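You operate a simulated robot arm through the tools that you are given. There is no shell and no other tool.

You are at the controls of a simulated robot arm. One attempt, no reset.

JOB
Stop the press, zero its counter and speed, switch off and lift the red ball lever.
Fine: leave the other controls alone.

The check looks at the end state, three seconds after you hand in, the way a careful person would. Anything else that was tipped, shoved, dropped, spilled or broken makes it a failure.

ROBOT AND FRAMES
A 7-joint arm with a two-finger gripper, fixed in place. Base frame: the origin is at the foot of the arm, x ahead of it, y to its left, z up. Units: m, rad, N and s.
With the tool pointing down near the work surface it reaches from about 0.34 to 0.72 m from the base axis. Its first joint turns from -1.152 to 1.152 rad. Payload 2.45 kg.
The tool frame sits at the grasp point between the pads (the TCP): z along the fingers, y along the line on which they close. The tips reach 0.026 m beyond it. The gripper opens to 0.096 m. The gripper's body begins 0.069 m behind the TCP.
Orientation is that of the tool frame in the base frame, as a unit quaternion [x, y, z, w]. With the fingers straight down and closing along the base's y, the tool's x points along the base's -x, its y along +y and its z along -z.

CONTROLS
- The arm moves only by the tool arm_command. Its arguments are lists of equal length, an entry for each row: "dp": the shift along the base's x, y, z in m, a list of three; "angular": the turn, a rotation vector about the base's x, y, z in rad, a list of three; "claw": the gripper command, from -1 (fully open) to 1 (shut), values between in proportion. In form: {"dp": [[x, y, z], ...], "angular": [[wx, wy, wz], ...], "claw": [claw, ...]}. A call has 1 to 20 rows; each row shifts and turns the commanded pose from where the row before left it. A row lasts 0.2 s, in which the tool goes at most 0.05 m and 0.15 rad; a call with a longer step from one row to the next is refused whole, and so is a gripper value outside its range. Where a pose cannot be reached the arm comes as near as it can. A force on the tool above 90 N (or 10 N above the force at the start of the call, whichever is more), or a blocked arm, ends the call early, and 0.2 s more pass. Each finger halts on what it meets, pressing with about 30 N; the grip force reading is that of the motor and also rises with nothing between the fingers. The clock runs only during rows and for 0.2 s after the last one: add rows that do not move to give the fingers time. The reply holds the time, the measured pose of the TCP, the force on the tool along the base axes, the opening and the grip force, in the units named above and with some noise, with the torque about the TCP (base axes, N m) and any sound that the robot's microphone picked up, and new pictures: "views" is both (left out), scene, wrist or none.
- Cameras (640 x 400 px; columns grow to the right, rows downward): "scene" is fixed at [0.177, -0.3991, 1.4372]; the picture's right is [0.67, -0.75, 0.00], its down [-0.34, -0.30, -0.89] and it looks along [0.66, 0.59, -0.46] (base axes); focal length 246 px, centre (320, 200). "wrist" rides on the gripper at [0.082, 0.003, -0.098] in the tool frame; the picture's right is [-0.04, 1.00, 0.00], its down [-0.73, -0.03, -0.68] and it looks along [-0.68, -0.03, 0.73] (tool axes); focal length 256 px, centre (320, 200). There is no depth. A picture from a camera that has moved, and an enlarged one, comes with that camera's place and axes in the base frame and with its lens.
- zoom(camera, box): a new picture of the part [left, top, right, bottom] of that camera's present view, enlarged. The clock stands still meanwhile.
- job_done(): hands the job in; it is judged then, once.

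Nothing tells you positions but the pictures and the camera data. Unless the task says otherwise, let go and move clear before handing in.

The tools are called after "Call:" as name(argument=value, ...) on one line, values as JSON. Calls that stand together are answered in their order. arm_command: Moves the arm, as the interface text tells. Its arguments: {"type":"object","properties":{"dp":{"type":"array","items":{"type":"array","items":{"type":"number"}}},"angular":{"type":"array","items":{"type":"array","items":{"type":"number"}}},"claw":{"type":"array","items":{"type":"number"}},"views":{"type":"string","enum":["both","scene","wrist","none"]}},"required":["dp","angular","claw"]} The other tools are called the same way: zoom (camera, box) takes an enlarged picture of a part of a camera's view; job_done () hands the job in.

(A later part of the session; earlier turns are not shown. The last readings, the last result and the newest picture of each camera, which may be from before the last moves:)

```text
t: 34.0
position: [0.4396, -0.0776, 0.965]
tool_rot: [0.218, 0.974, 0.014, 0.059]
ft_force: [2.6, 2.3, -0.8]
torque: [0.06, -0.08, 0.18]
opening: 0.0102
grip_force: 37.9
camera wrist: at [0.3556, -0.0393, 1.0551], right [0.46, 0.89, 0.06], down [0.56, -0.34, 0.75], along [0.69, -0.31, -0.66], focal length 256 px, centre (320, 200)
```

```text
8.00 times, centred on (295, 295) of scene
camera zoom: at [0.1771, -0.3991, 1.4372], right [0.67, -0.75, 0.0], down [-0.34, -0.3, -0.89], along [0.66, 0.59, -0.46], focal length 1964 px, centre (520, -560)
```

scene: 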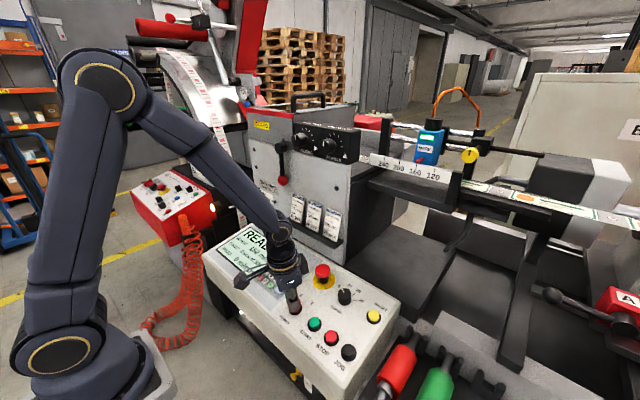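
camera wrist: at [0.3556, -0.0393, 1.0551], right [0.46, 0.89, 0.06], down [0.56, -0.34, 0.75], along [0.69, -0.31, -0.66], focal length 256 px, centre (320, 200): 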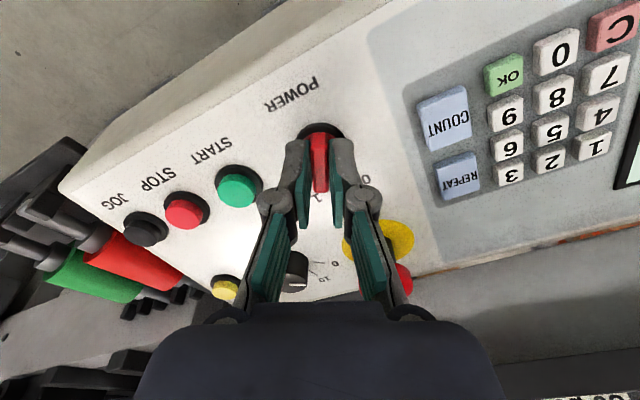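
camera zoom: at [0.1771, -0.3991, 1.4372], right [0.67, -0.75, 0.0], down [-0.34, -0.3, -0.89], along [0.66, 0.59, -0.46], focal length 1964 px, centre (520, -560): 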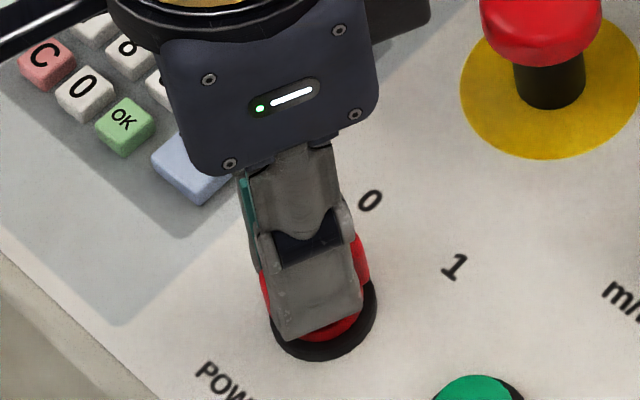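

The handle is gripped (10 mm). I'll turn it counter-clockwise from 1 toward 0, half first.

Call:
arm_command(dp=[[0, 0, 0], [0, 0, 0], [0, 0, 0], [0, 0, 0], [0, 0, 0]], angular=[[-0.0155, 0, 0.129], [-0.0155, 0, 0.129], [-0.0155, 0, 0.129], [-0.0155, 0, 0.129], [0, 0, 0]], claw=[0.9, 0.9, 0.9, 0.9, 0.9])

Call:
zoom(camera="wrist", box=[220, 70, 420, 195])

Call:
zoom(camera="scene", box=[205, 220, 335, 320])

```text
t: 35.2
position: [0.4388, -0.0787, 0.9654]
tool_rot: [-0.039, 0.997, -0.002, 0.059]
ft_force: [3.1, -10.2, -22.3]
torque: [-0.19, -0.79, -0.04]
opening: 0.01
grip_force: 36.9
camera wrist: at [0.3464, -0.0815, 1.0542], right [-0.04, 1.0, 0.0], down [0.65, 0.03, 0.76], along [0.76, 0.03, -0.65], focal length 256 px, centre (320, 200)
```

scene: 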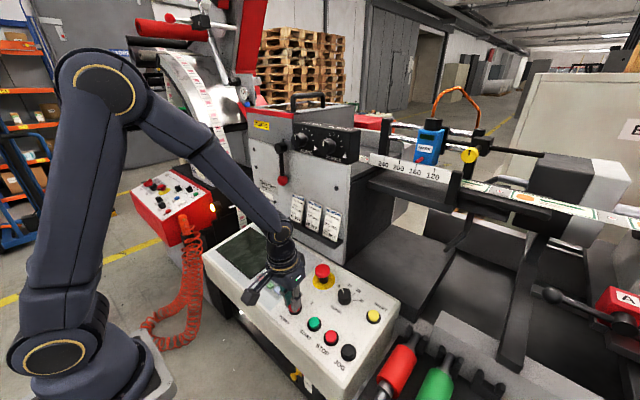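
wrist: 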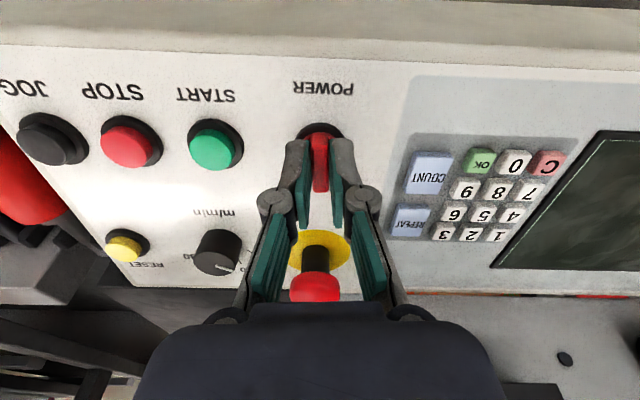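

```text
3.20 times, centred on (320, 132) of wrist
camera zoom: at [0.3464, -0.0815, 1.0542], right [-0.04, 1.0, 0.0], down [0.65, 0.03, 0.76], along [0.76, 0.03, -0.65], focal length 819 px, centre (320, 416)
```

zoom: 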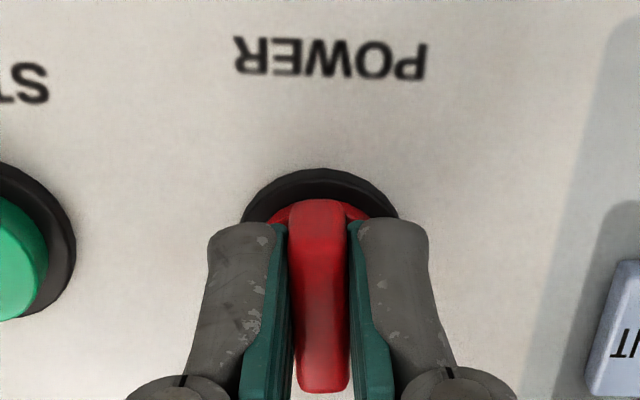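

```text
4.00 times, centred on (270, 270) of scene
camera zoom: at [0.1774, -0.3995, 1.437], right [0.67, -0.75, 0.0], down [-0.34, -0.3, -0.89], along [0.66, 0.59, -0.46], focal length 982 px, centre (520, -80)
```

zoom: 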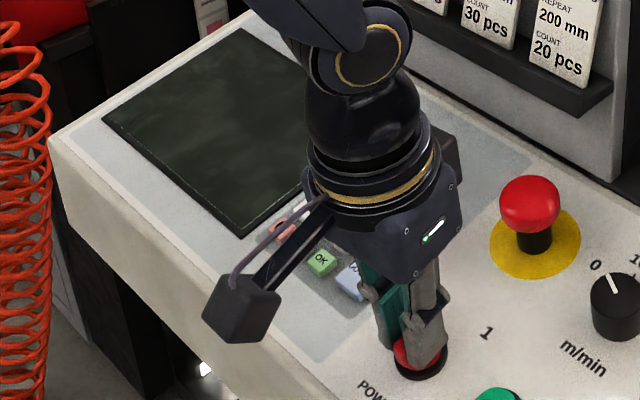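

The display went dark, so the power is off; the handle is halfway, so I'll continue it fully to the 0 mark, easing the small load.

Call:
arm_command(dp=[[0, -0.001, -0.001], [0, 0, 0], [0, 0, 0], [0, 0, 0], [0, 0, 0]], angular=[[0, 0, 0], [-0.0155, 0, 0.129], [-0.0155, 0, 0.129], [-0.0155, 0, 0.129], [0, 0, 0]], claw=[0.9, 0.9, 0.9, 0.9, 0.9])

Call:
zoom(camera="wrist", box=[220, 70, 420, 220])

Call:
zoom(camera="scene", box=[255, 270, 335, 320])

```text
t: 36.4
position: [0.4391, -0.0795, 0.966]
tool_rot: [-0.23, 0.971, -0.015, 0.059]
ft_force: [-15.7, -7.8, 32.1]
torque: [-0.18, 0.36, -0.96]
opening: 0.0099
grip_force: 37.3
camera wrist: at [0.3537, -0.1129, 1.0547], right [-0.41, 0.91, -0.05], down [0.58, 0.3, 0.75], along [0.7, 0.28, -0.65], focal length 256 px, centre (320, 200)
```

scene: 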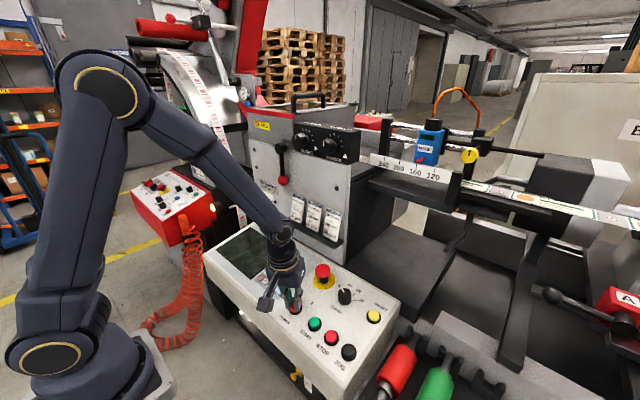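
wrist: 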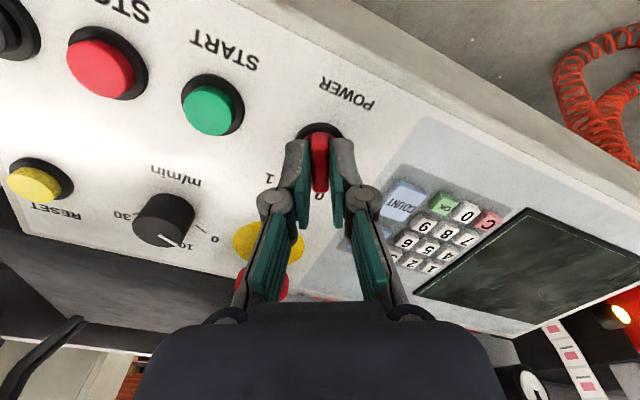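

```text
2.67 times, centred on (320, 145) of wrist
camera zoom: at [0.3537, -0.1129, 1.0547], right [-0.41, 0.91, -0.05], down [0.58, 0.3, 0.75], along [0.7, 0.28, -0.65], focal length 683 px, centre (320, 347)
```

zoom: 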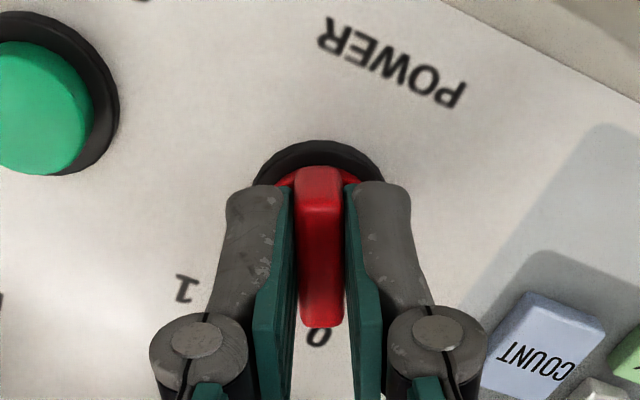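

```text
8.00 times, centred on (295, 295) of scene
camera zoom: at [0.1761, -0.3993, 1.4373], right [0.67, -0.75, 0.0], down [-0.34, -0.3, -0.89], along [0.66, 0.59, -0.45], focal length 1964 px, centre (520, -560)
```

zoom: 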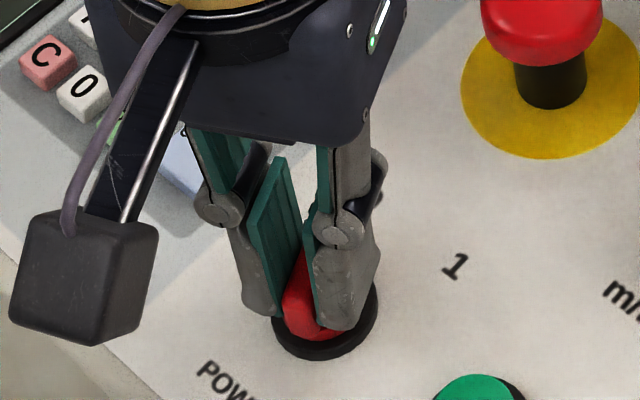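

The handle now points at 0 and has reached its stop. I'll release, rise clear and verify.

Call:
arm_command(dp=[[0, 0, 0.001], [0, 0, 0], [0, 0, 0], [-0.0018, 0, 0.015], [-0.0036, 0, 0.03], [-0.0048, 0, 0.04], [-0.0048, 0, 0.04], [0, 0, 0]], angular=[[0, 0, 0], [0, 0, 0], [0, 0, 0], [0, 0, 0], [0, 0, 0], [0, 0, 0], [0, 0, 0], [0, 0, 0]], claw=[0.4, 0, 0, 0, 0, 0, 0, 0])

Call:
zoom(camera="wrist", box=[220, 40, 420, 165])

Call:
zoom(camera="scene", box=[200, 220, 400, 360])

Call:
zoom(camera="scene", box=[240, 90, 370, 190])

```text
t: 38.2
position: [0.4261, -0.0761, 1.09]
tool_rot: [-0.231, 0.971, -0.013, 0.058]
ft_force: [0.0, 0.2, 0.7]
torque: [0.01, 0.0, 0.0]
opening: 0.0479
grip_force: 0.1
camera wrist: at [0.3407, -0.1107, 1.1801], right [-0.41, 0.91, -0.05], down [0.58, 0.3, 0.75], along [0.7, 0.28, -0.65], focal length 256 px, centre (320, 200)
```

scene: 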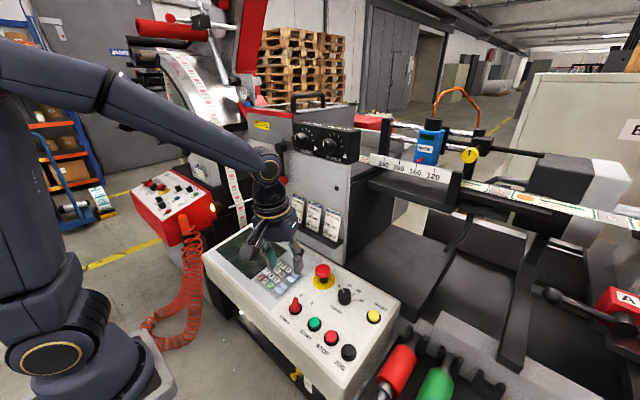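
wrist: 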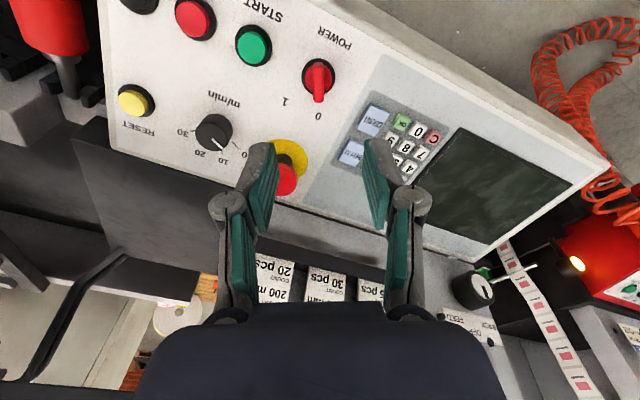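

```text
3.20 times, centred on (320, 102) of wrist
camera zoom: at [0.3407, -0.1107, 1.1801], right [-0.41, 0.91, -0.05], down [0.58, 0.3, 0.75], along [0.7, 0.28, -0.65], focal length 819 px, centre (320, 512)
```

zoom: 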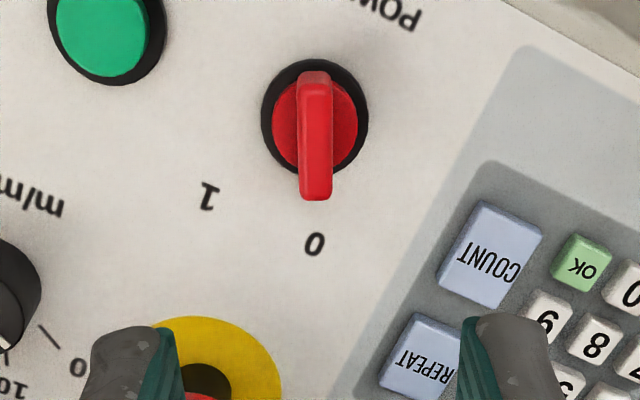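

```text
2.86 times, centred on (300, 290) of scene
camera zoom: at [0.177, -0.3991, 1.4372], right [0.67, -0.75, 0.0], down [-0.34, -0.3, -0.89], along [0.66, 0.59, -0.46], focal length 702 px, centre (377, -57)
```

zoom: 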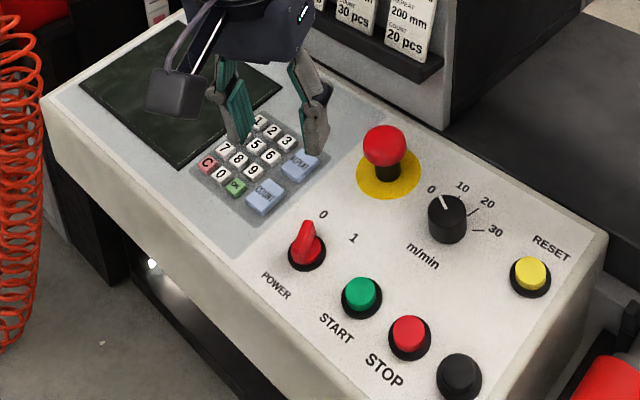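

```text
4.00 times, centred on (305, 140) of scene
camera zoom: at [0.177, -0.3991, 1.4372], right [0.67, -0.75, 0.0], down [-0.34, -0.3, -0.89], along [0.66, 0.59, -0.46], focal length 982 px, centre (380, 440)
```

zoom: 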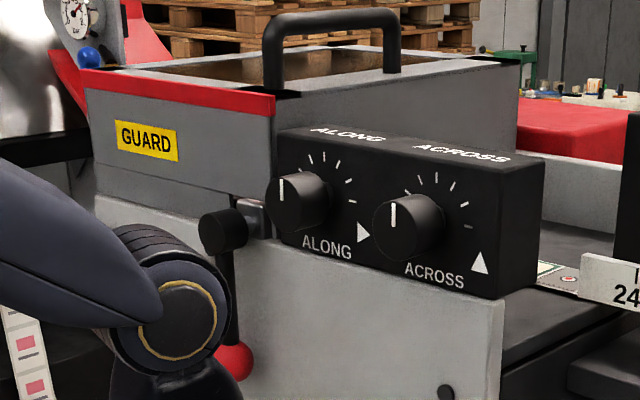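

POWER points at 0 and the display is dark; only the lever remains. I'll raise the arm and tilt the camera forward for a close look at the lever, hub and ball near (0.59–0.61, 0.11, 1.17–1.26).

Call:
arm_command(dp=[[0, 0.01, 0.03], [0, 0.018, 0.025], [0, 0.02, 0.02], [0, 0.02, 0.02], [0, 0.02, 0.02], [0, 0.02, 0.02], [0, 0.02, 0.02], [0, 0.02, 0.02], [0, 0.02, 0.02], [0, 0.02, 0.015], [0, 0, 0]], angular=[[0.0142, 0, -0.118], [0.0142, 0, -0.118], [0.0142, 0, -0.118], [0.0142, 0, -0.118], [0, -0.14, 0], [0, -0.14, 0], [0, -0.14, 0], [0, -0.14, 0], [0, 0, 0], [0, 0, 0], [0, 0, 0]], claw=[0, 0, 0, 0, 0, 0, 0, 0, 0, 0, 0])

Call:
zoom(camera="wrist", box=[200, 20, 440, 220])

Call:
zoom(camera="scene", box=[240, 90, 370, 190])

```text
t: 40.6
position: [0.4227, 0.1105, 1.2994]
tool_rot: [0.004, 0.943, 0.001, 0.334]
ft_force: [0.4, -0.6, -0.2]
torque: [0.03, 0.01, -0.05]
opening: 0.0479
grip_force: 0.0
camera wrist: at [0.298, 0.1149, 1.3247], right [0.04, 1.0, 0.03], down [0.14, -0.04, 0.99], along [0.99, -0.03, -0.14], focal length 256 px, centre (320, 200)
```

scene: 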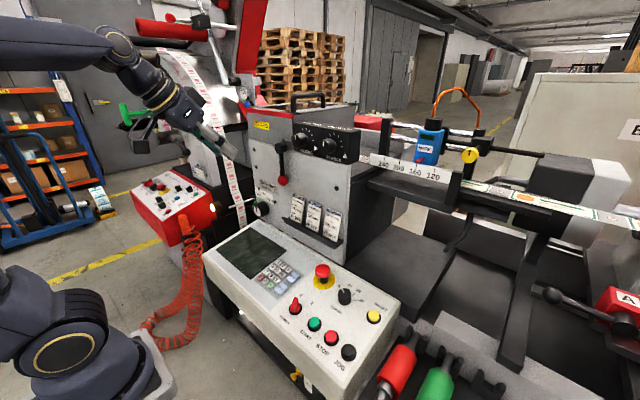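
wrist: 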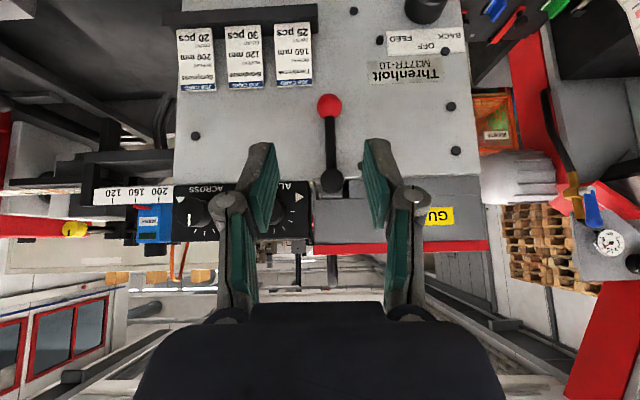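

```text
2.00 times, centred on (320, 120) of wrist
camera zoom: at [0.298, 0.1149, 1.3247], right [0.04, 1.0, 0.03], down [0.14, -0.04, 0.99], along [0.99, -0.03, -0.14], focal length 512 px, centre (320, 360)
```

zoom: 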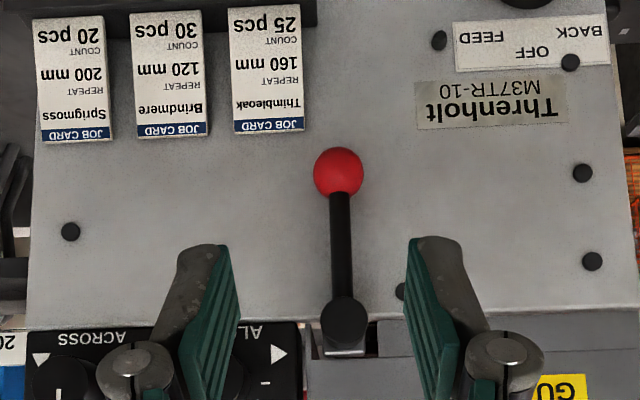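

```text
4.00 times, centred on (305, 140) of scene
camera zoom: at [0.1771, -0.3991, 1.4372], right [0.67, -0.75, 0.0], down [-0.34, -0.3, -0.89], along [0.66, 0.59, -0.46], focal length 982 px, centre (380, 440)
```

zoom: 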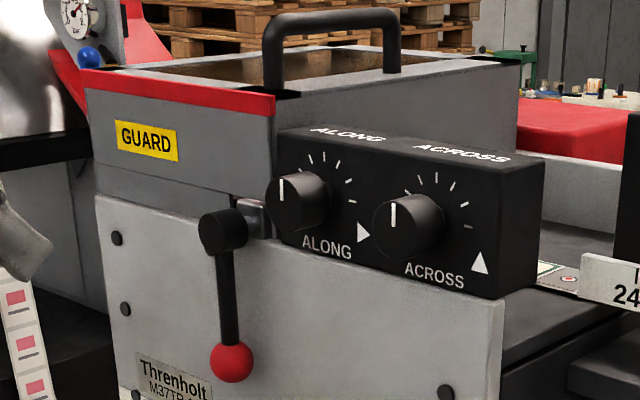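

The lever hangs straight down from a hub whose axis points out of the front plate: hub near (0.589, 0.120, 1.258), ball near (0.597, 0.121, 1.162). I'll zoom closer to understand how it pivots.

Call:
zoom(camera="wrist", box=[295, 85, 365, 205])

Call:
zoom(camera="scene", box=[265, 130, 325, 190])

```text
3.33 times, centred on (330, 145) of wrist
camera zoom: at [0.298, 0.1149, 1.3247], right [0.04, 1.0, 0.03], down [0.14, -0.04, 0.99], along [0.99, -0.03, -0.14], focal length 853 px, centre (287, 383)
```

zoom: 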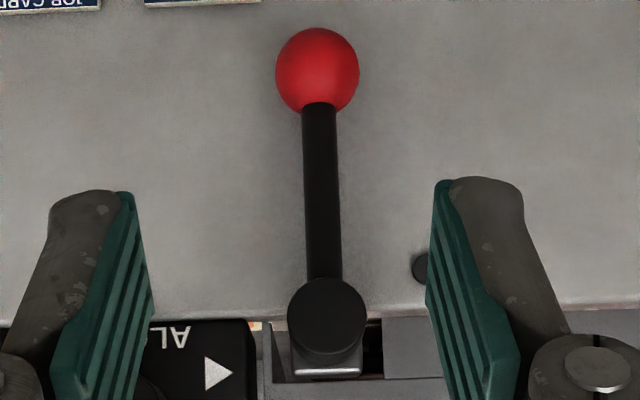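

```text
6.67 times, centred on (295, 160) of scene
camera zoom: at [0.1771, -0.3991, 1.4372], right [0.67, -0.75, 0.0], down [-0.34, -0.3, -0.89], along [0.66, 0.59, -0.46], focal length 1637 px, centre (487, 467)
```

zoom: 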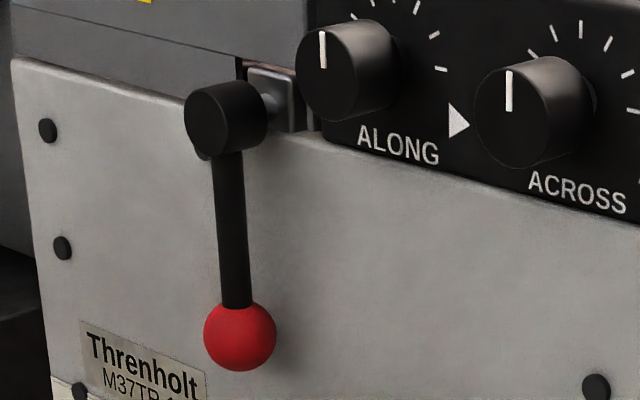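

The hub turns about an axis along x, so the lever swings in the plane of the plate; the adjustment box blocks the −y side, so it should lift toward +y. I'll bring the tool horizontal in front of the ball.

Call:
arm_command(dp=[[0.01, 0.0015, -0.0196], [0.013, 0.0015, -0.0196], [0.013, 0.0015, -0.0196], [0.015, 0.0015, -0.0196], [0.015, 0.0015, -0.0196], [0.015, 0.0015, -0.0196], [0.015, 0.0015, -0.0194], [0, 0, 0], [0, 0, 0]], angular=[[0, -0.127, 0], [0, -0.127, 0], [0, -0.127, 0], [0, -0.127, 0], [0, -0.127, 0], [0, -0.127, 0], [0, -0.127, 0], [0, 0, 0], [0, 0, 0]], claw=[-0.1, -0.1, -0.1, -0.1, -0.1, -0.1, -0.1, -0.1, -0.1])

Call:
zoom(camera="scene", box=[220, 110, 340, 210])

```text
t: 42.6
position: [0.5097, 0.1308, 1.2183]
tool_rot: [-0.009, 0.714, 0.07, 0.696]
ft_force: [-0.4, -1.0, -0.3]
torque: [0.02, -0.01, -0.02]
opening: 0.0526
grip_force: 0.0
out of reach, approached as far as the arm can: row 6, 7
camera wrist: at [0.409, 0.1302, 1.1416], right [-0.11, 0.99, 0.13], down [-0.65, -0.17, 0.74], along [0.75, 0.0, 0.66], focal length 256 px, centre (320, 200)
```

scene: 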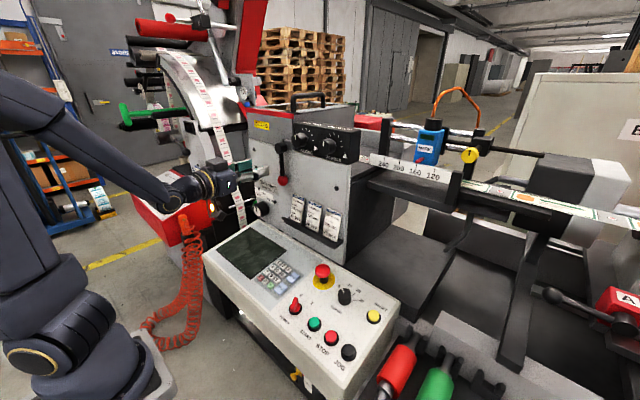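
wrist: 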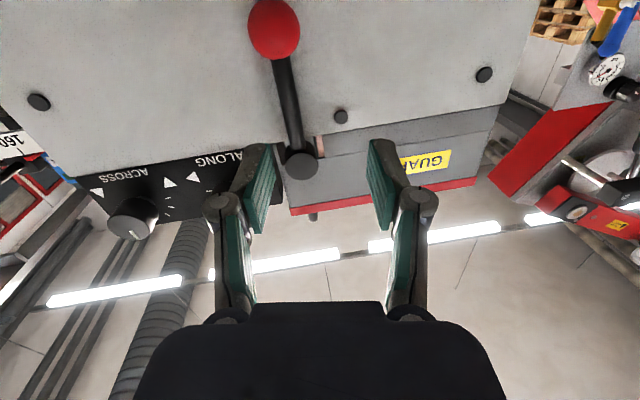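

```text
4.00 times, centred on (280, 160) of scene
camera zoom: at [0.1771, -0.3992, 1.4372], right [0.67, -0.75, 0.0], down [-0.34, -0.3, -0.89], along [0.66, 0.59, -0.46], focal length 982 px, centre (480, 360)
```

zoom: 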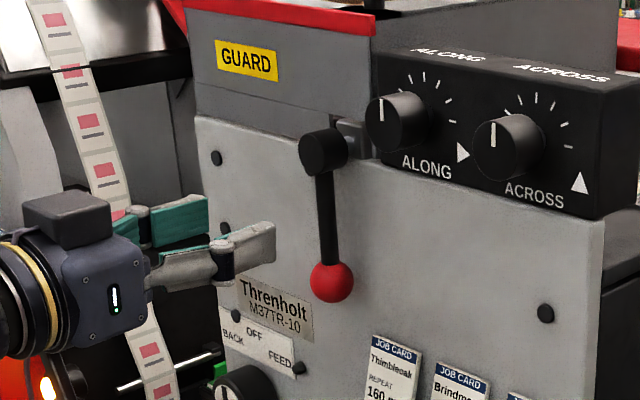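

The fully horizontal pose is out of reach and the arm stopped short, clear of everything. I'll tilt back to roughly 70° from vertical and see where it settles.

Call:
arm_command(dp=[[0, 0, 0.006], [0, 0, 0.006], [0, 0, 0.006], [0, 0, 0]], angular=[[0, 0.123, 0], [0, 0.123, 0], [0, 0.123, 0], [0, 0, 0]], claw=[1, 1, 1, 1])

```text
t: 43.6
position: [0.5193, 0.1254, 1.1885]
tool_rot: [-0.006, 0.837, 0.019, 0.547]
ft_force: [0.3, 0.6, -0.7]
torque: [0.01, -0.02, 0.02]
opening: 0.0
grip_force: 28.5
camera wrist: at [0.396, 0.1254, 1.1534], right [-0.02, 1.0, 0.06], down [-0.33, -0.06, 0.94], along [0.95, -0.01, 0.33], focal length 256 px, centre (320, 200)
```

scene: 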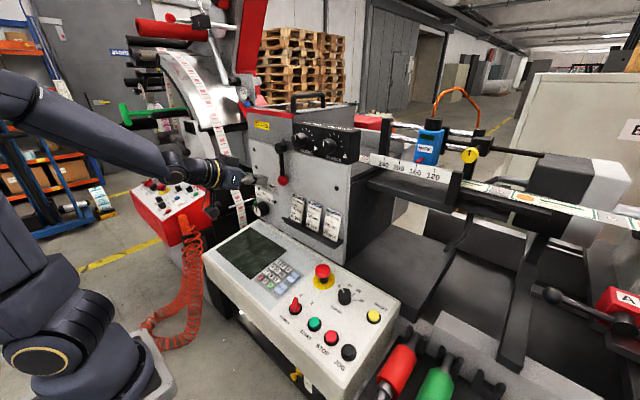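
wrist: 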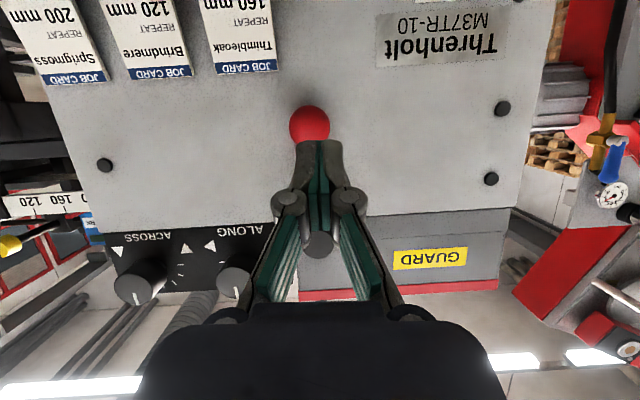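

Tilted back to about 66–69°, the arm follows the command again. I'll move the closed fingers to the −y side of the lever rod (y≈0.09, z≈1.20) before going forward.

Call:
arm_command(dp=[[0, -0.017, 0.01], [0, -0.016, 0.01], [0.02, 0, 0], [0, 0, 0], [0, 0, 0]], angular=[[0, 0, 0], [0, 0, 0], [0, 0, 0], [0, 0, 0], [0, 0, 0]], claw=[1, 1, 1, 1, 1])

Call:
zoom(camera="scene", box=[220, 110, 340, 210])

Call:
zoom(camera="wrist", box=[240, 80, 440, 260])

```text
t: 44.8
position: [0.539, 0.0929, 1.2083]
tool_rot: [-0.006, 0.837, 0.019, 0.547]
ft_force: [0.5, -0.4, 0.7]
torque: [0.0, -0.02, -0.02]
opening: 0.0002
grip_force: 28.9
camera wrist: at [0.4158, 0.093, 1.1735], right [-0.01, 1.0, 0.06], down [-0.33, -0.06, 0.94], along [0.95, -0.01, 0.33], focal length 256 px, centre (320, 200)
```

scene: 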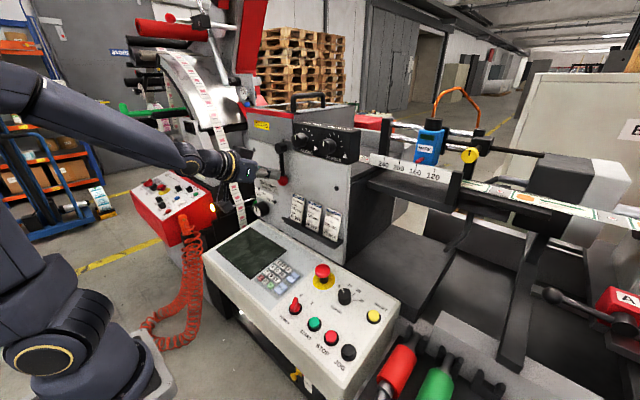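
wrist: 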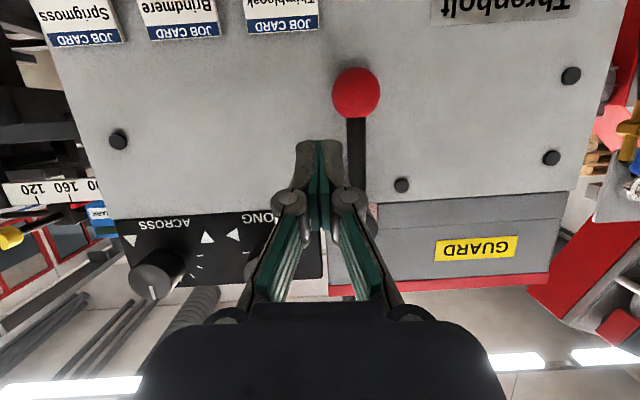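

```text
4.00 times, centred on (280, 160) of scene
camera zoom: at [0.177, -0.3992, 1.4372], right [0.67, -0.75, 0.0], down [-0.34, -0.3, -0.89], along [0.66, 0.59, -0.46], focal length 982 px, centre (480, 360)
```

zoom: 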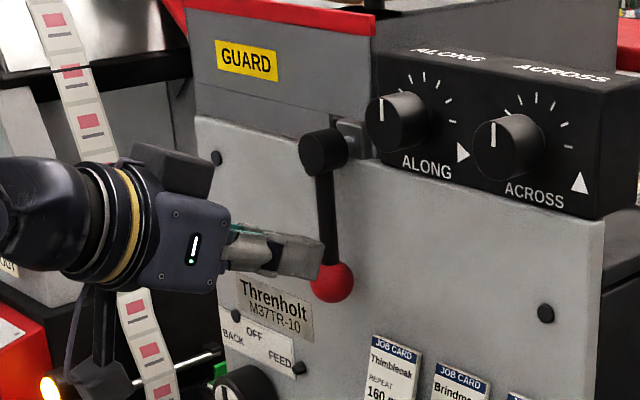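

```text
2.22 times, centred on (340, 170) of wrist
camera zoom: at [0.4158, 0.093, 1.1735], right [-0.01, 1.0, 0.06], down [-0.33, -0.06, 0.94], along [0.95, -0.01, 0.33], focal length 569 px, centre (276, 267)
```

zoom: 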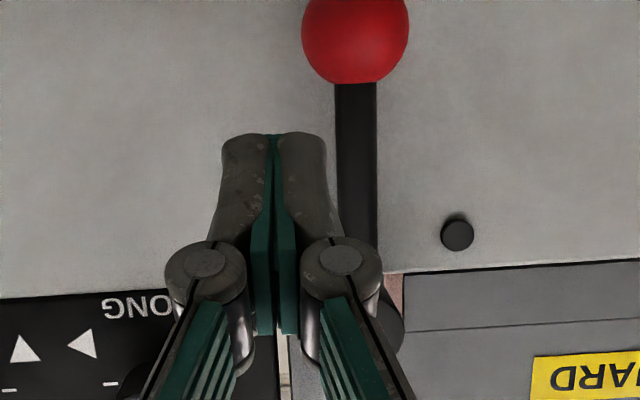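

The closed fingers are at y≈0.093, about 9 mm clear of the rod on its −y side. I'll advance so the tips reach alongside the rod, without touching the plate (x≈0.615).

Call:
arm_command(dp=[[0.015, 0, 0], [0.012, 0, 0], [0.01, 0, 0], [0, 0, 0]], angular=[[0, 0, 0], [0, 0, 0], [0, 0, 0], [0, 0, 0]], claw=[1, 1, 1, 1])

Call:
zoom(camera="scene", box=[240, 120, 320, 200])

Call:
zoom(camera="wrist", box=[240, 80, 440, 260])

```text
t: 45.8
position: [0.5759, 0.0915, 1.2089]
tool_rot: [-0.006, 0.837, 0.02, 0.547]
ft_force: [-0.7, 0.6, -0.7]
torque: [0.02, 0.0, -0.01]
opening: 0.0
grip_force: 28.7
camera wrist: at [0.4526, 0.0925, 1.1743], right [-0.01, 1.0, 0.06], down [-0.33, -0.06, 0.94], along [0.95, -0.01, 0.33], focal length 256 px, centre (320, 200)
```

scene: 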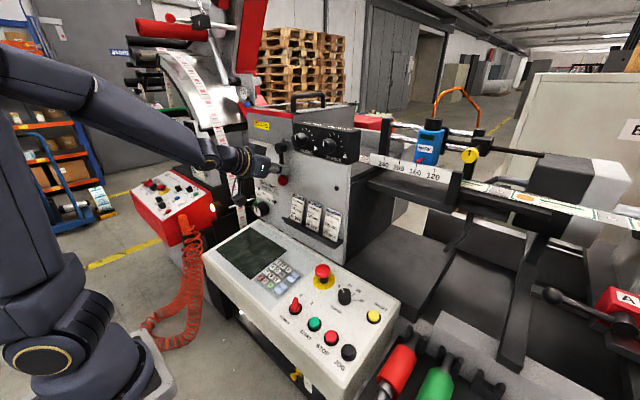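
wrist: 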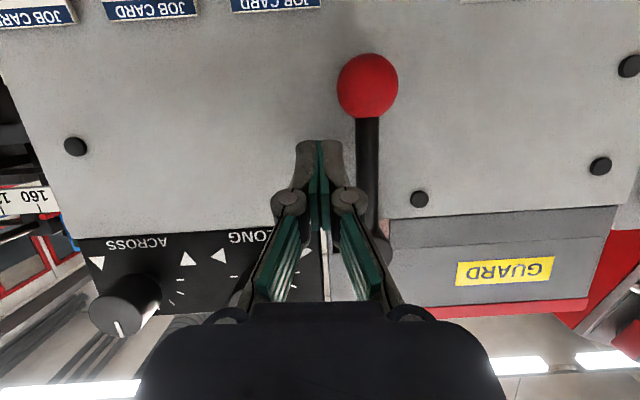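

```text
5.00 times, centred on (280, 160) of scene
camera zoom: at [0.1771, -0.3992, 1.4372], right [0.67, -0.75, 0.0], down [-0.34, -0.3, -0.89], along [0.66, 0.59, -0.46], focal length 1228 px, centre (520, 400)
```

zoom: 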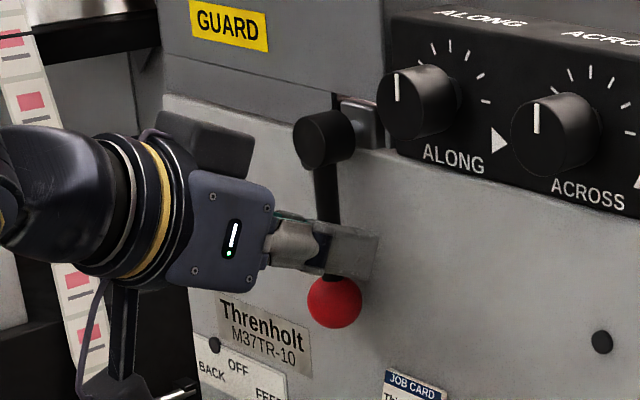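

```text
2.22 times, centred on (340, 170) of wrist
camera zoom: at [0.4526, 0.0925, 1.1743], right [-0.01, 1.0, 0.06], down [-0.33, -0.06, 0.94], along [0.95, -0.01, 0.33], focal length 569 px, centre (276, 267)
```

zoom: 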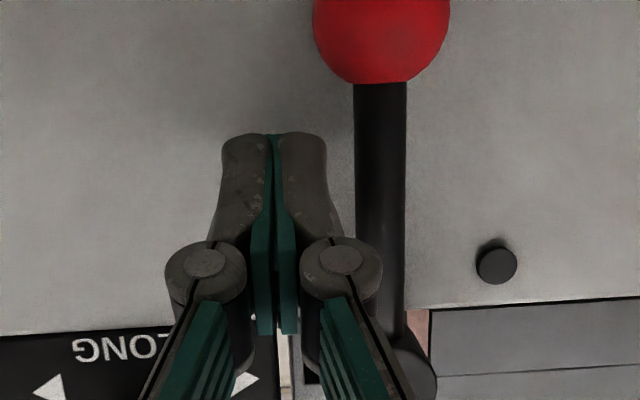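

The tips are now beside the rod. I'll go 5 mm deeper, then push gently toward +y to see whether the lever moves that way.

Call:
arm_command(dp=[[0.005, 0.005, 0], [0, 0.005, -0.001], [0, 0.006, -0.001], [0, 0.006, -0.001], [0, 0, 0]], angular=[[0, 0, 0], [0, 0, 0], [0, 0, 0], [0, 0, 0], [0, 0, 0]], claw=[1, 1, 1, 1, 1])

Call:
zoom(camera="wrist", box=[240, 40, 440, 260])

Call:
zoom(camera="scene", box=[240, 120, 320, 200])

```text
t: 47.0
position: [0.5789, 0.1156, 1.205]
tool_rot: [-0.007, 0.837, 0.019, 0.547]
ft_force: [-0.2, -3.7, -0.8]
torque: [0.05, 0.02, -0.08]
opening: 0.0
grip_force: 28.3
camera wrist: at [0.4568, 0.1156, 1.171], right [-0.02, 1.0, 0.06], down [-0.33, -0.06, 0.94], along [0.95, -0.01, 0.33], focal length 256 px, centre (320, 200)
```

scene: 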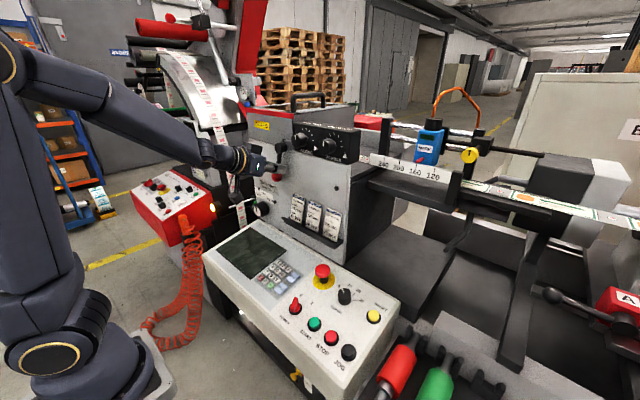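
wrist: 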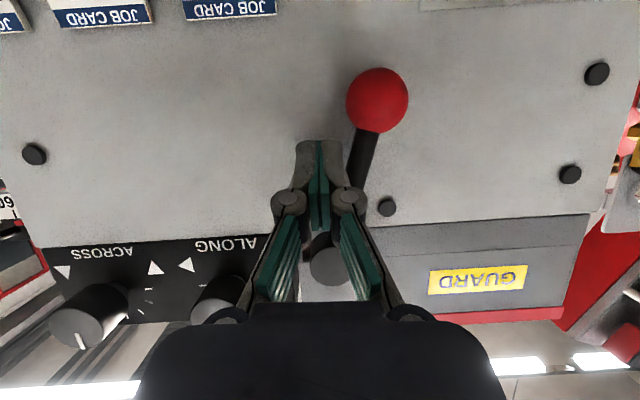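

```text
1.82 times, centred on (340, 150) of wrist
camera zoom: at [0.4568, 0.1156, 1.171], right [-0.02, 1.0, 0.06], down [-0.33, -0.06, 0.94], along [0.95, -0.01, 0.33], focal length 465 px, centre (284, 291)
```

zoom: 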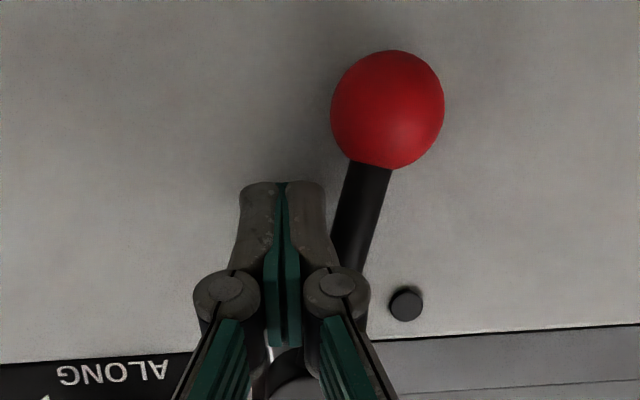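

```text
5.00 times, centred on (280, 160) of scene
camera zoom: at [0.177, -0.3993, 1.4371], right [0.67, -0.75, 0.0], down [-0.34, -0.3, -0.89], along [0.66, 0.59, -0.46], focal length 1228 px, centre (520, 400)
```

zoom: 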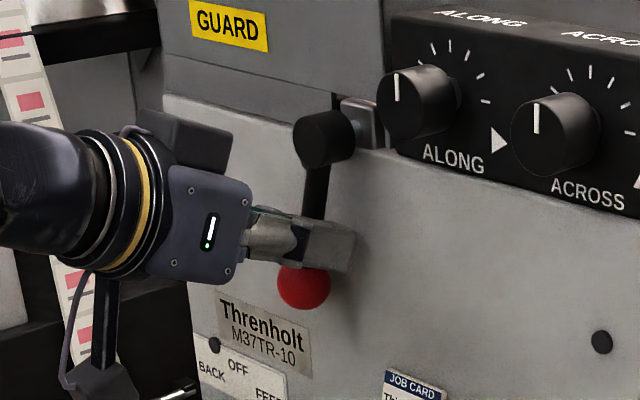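

The lever swings freely toward +y with only ~4 N. I'll carry on along the arc about the hub.

Call:
arm_command(dp=[[0, 0.0077, -0.001], [0, 0.0077, 0.0], [0, 0.0077, 0.002], [0, 0.0077, 0.003], [0, 0.0073, 0.0043], [0, 0.0072, 0.005], [0, 0, 0]], angular=[[0, 0, 0], [0, 0, 0], [0, 0, 0], [0, 0, 0], [0, 0, 0], [0, 0, 0], [0, 0, 0]], claw=[1, 1, 1, 1, 1, 1, 1])

Call:
zoom(camera="scene", box=[240, 120, 320, 200])

```text
t: 48.6
position: [0.58, 0.1603, 1.2182]
tool_rot: [-0.006, 0.837, 0.02, 0.547]
ft_force: [-0.7, 0.0, 0.2]
torque: [0.03, 0.01, -0.02]
opening: 0.0004
grip_force: 28.6
camera wrist: at [0.4575, 0.1604, 1.1838], right [-0.01, 1.0, 0.06], down [-0.33, -0.06, 0.94], along [0.95, -0.01, 0.33], focal length 256 px, centre (320, 200)
```

scene: 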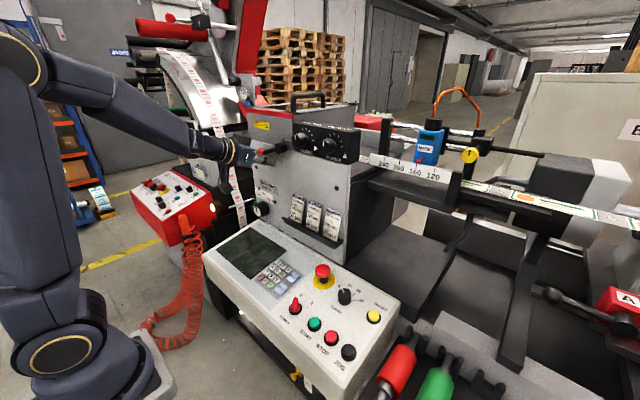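
wrist: 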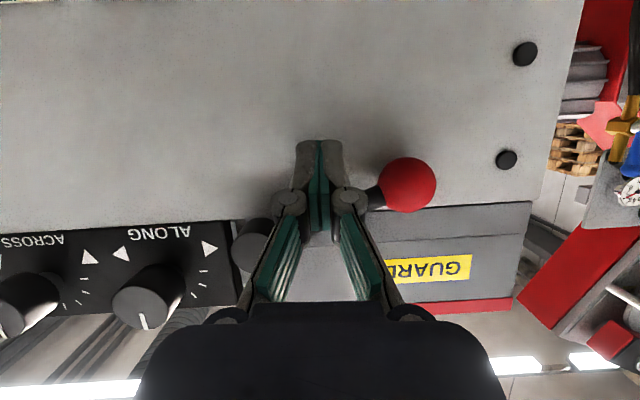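

```text
5.00 times, centred on (280, 160) of scene
camera zoom: at [0.1771, -0.3991, 1.4372], right [0.67, -0.75, 0.0], down [-0.34, -0.3, -0.89], along [0.66, 0.59, -0.46], focal length 1228 px, centre (520, 400)
```

zoom: 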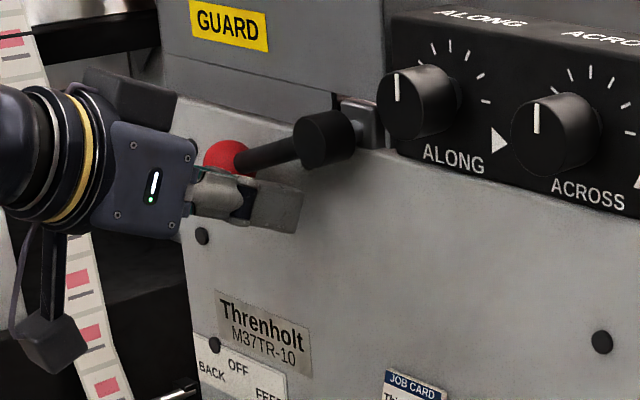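

The lever is now up at roughly 75° and appears to hold without contact. I'll pause a moment to see whether it stays put.

Call:
arm_command(dp=[[0, 0, 0], [0, 0, 0], [0, 0, 0], [0, 0, 0]], angular=[[0, 0, 0], [0, 0, 0], [0, 0, 0], [0, 0, 0]], claw=[1, 1, 1, 1], views="wrist")

Call:
zoom(camera="scene", box=[240, 120, 320, 200])

```text
t: 49.6
position: [0.5807, 0.1592, 1.217]
tool_rot: [-0.006, 0.837, 0.02, 0.547]
ft_force: [0.0, 0.4, -0.7]
torque: [-0.03, 0.02, 0.02]
opening: 0.0
grip_force: 28.7
camera wrist: at [0.4574, 0.1604, 1.1838], right [-0.01, 1.0, 0.06], down [-0.33, -0.06, 0.94], along [0.95, -0.01, 0.33], focal length 256 px, centre (320, 200)
```

wrist: 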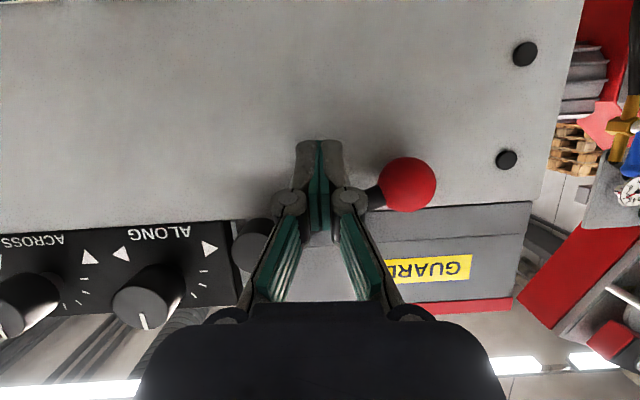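

```text
5.00 times, centred on (280, 160) of scene
camera zoom: at [0.177, -0.3991, 1.4372], right [0.67, -0.75, 0.0], down [-0.34, -0.3, -0.89], along [0.66, 0.59, -0.46], focal length 1228 px, centre (520, 400)
```

zoom: 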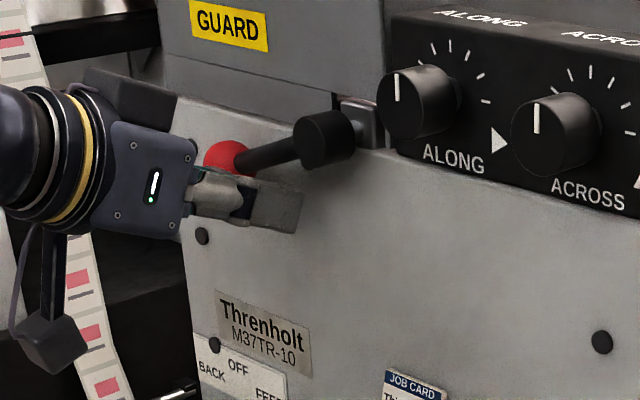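

The lever stays where it is, so it's held by friction or a detent. I'll nudge a little further up to see whether it's at its upper stop.

Call:
arm_command(dp=[[0, 0.004, 0.0045], [0, 0.004, 0.0045], [0, 0.003, 0.0045], [0, 0.002, 0.004], [0, 0, 0]], angular=[[0, 0, 0], [0, 0, 0], [0, 0, 0], [0, 0, 0], [0, 0, 0]], claw=[1, 1, 1, 1, 1], views="wrist")

Call:
zoom(camera="scene", box=[240, 120, 320, 200])

```text
t: 50.8
position: [0.5806, 0.1669, 1.2269]
tool_rot: [-0.002, 0.842, 0.014, 0.539]
ft_force: [2.4, -24.8, -46.2]
torque: [-0.38, 0.72, -0.42]
opening: 0.0001
grip_force: 28.2
camera wrist: at [0.4569, 0.1682, 1.1939], right [0.0, 1.0, 0.06], down [-0.31, -0.06, 0.95], along [0.95, -0.02, 0.31], focal length 256 px, centre (320, 200)
```

wrist: 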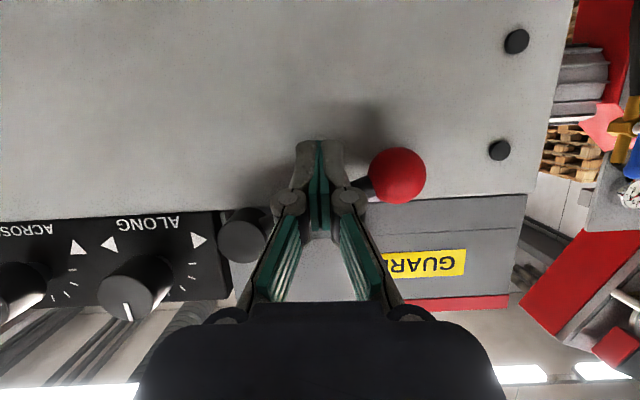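

```text
5.00 times, centred on (280, 160) of scene
camera zoom: at [0.1781, -0.3998, 1.4368], right [0.67, -0.75, 0.0], down [-0.34, -0.3, -0.89], along [0.66, 0.59, -0.46], focal length 1228 px, centre (520, 400)
```

zoom: 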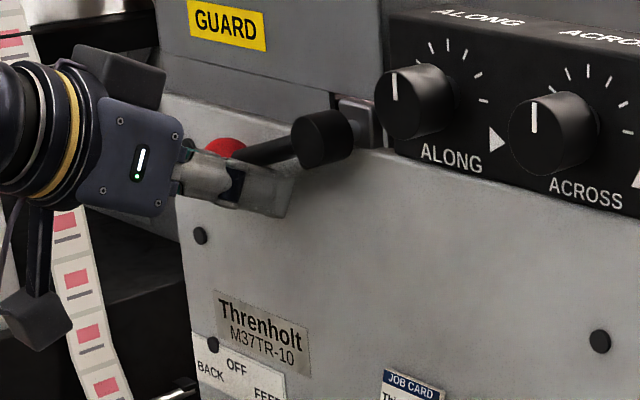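

The force rose sharply with no lever movement, so it is at its upper stop. I'll back off at once and retreat.

Call:
arm_command(dp=[[0, -0.006, -0.01], [0, -0.006, -0.012], [-0.01, 0, -0.005], [-0.03, 0, 0], [-0.04, 0, 0], [-0.04, -0.01, 0.01], [0, 0, 0]], angular=[[0, 0, 0], [0, 0, 0], [0, 0, 0], [0, 0, 0], [0, 0, 0], [0, 0, 0], [0, 0, 0]], claw=[1, 1, 1, 1, 1, 1, 1])

Call:
zoom(camera="scene", box=[230, 110, 350, 210])

Call:
zoom(camera="scene", box=[200, 220, 400, 380])

```text
t: 52.4
position: [0.4605, 0.1524, 1.2203]
tool_rot: [-0.007, 0.837, 0.02, 0.547]
ft_force: [0.1, -0.7, 0.4]
torque: [-0.02, 0.0, 0.0]
opening: 0.0002
grip_force: 29.0
camera wrist: at [0.3379, 0.1519, 1.185], right [-0.02, 1.0, 0.06], down [-0.33, -0.06, 0.94], along [0.95, -0.01, 0.33], focal length 256 px, centre (320, 200)
```

scene: 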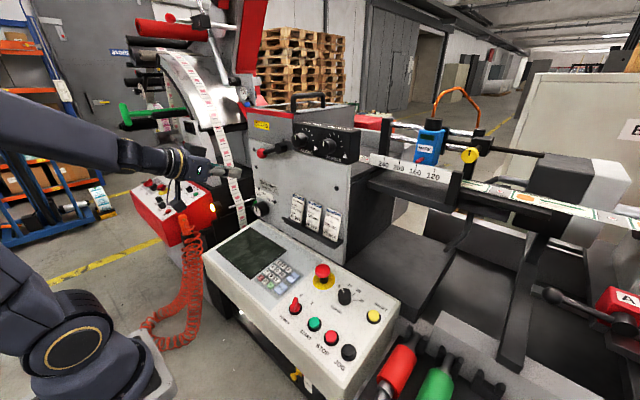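
wrist: 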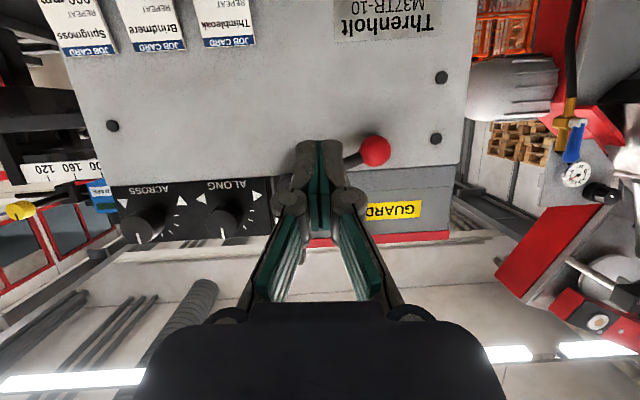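

```text
4.00 times, centred on (290, 160) of scene
camera zoom: at [0.177, -0.3992, 1.4372], right [0.67, -0.75, 0.0], down [-0.34, -0.3, -0.89], along [0.66, 0.59, -0.46], focal length 982 px, centre (440, 360)
```

zoom: 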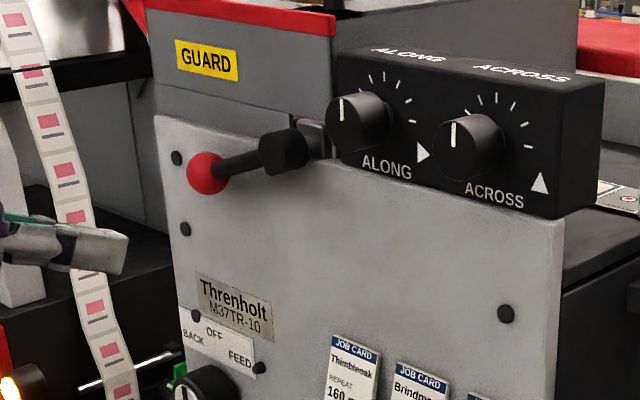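

```text
2.50 times, centred on (300, 300) of scene
camera zoom: at [0.177, -0.3992, 1.4372], right [0.67, -0.75, 0.0], down [-0.34, -0.3, -0.89], along [0.66, 0.59, -0.46], focal length 614 px, centre (370, -50)
```

zoom: 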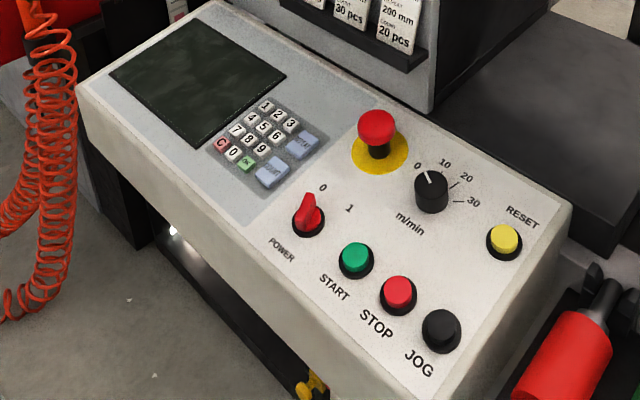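

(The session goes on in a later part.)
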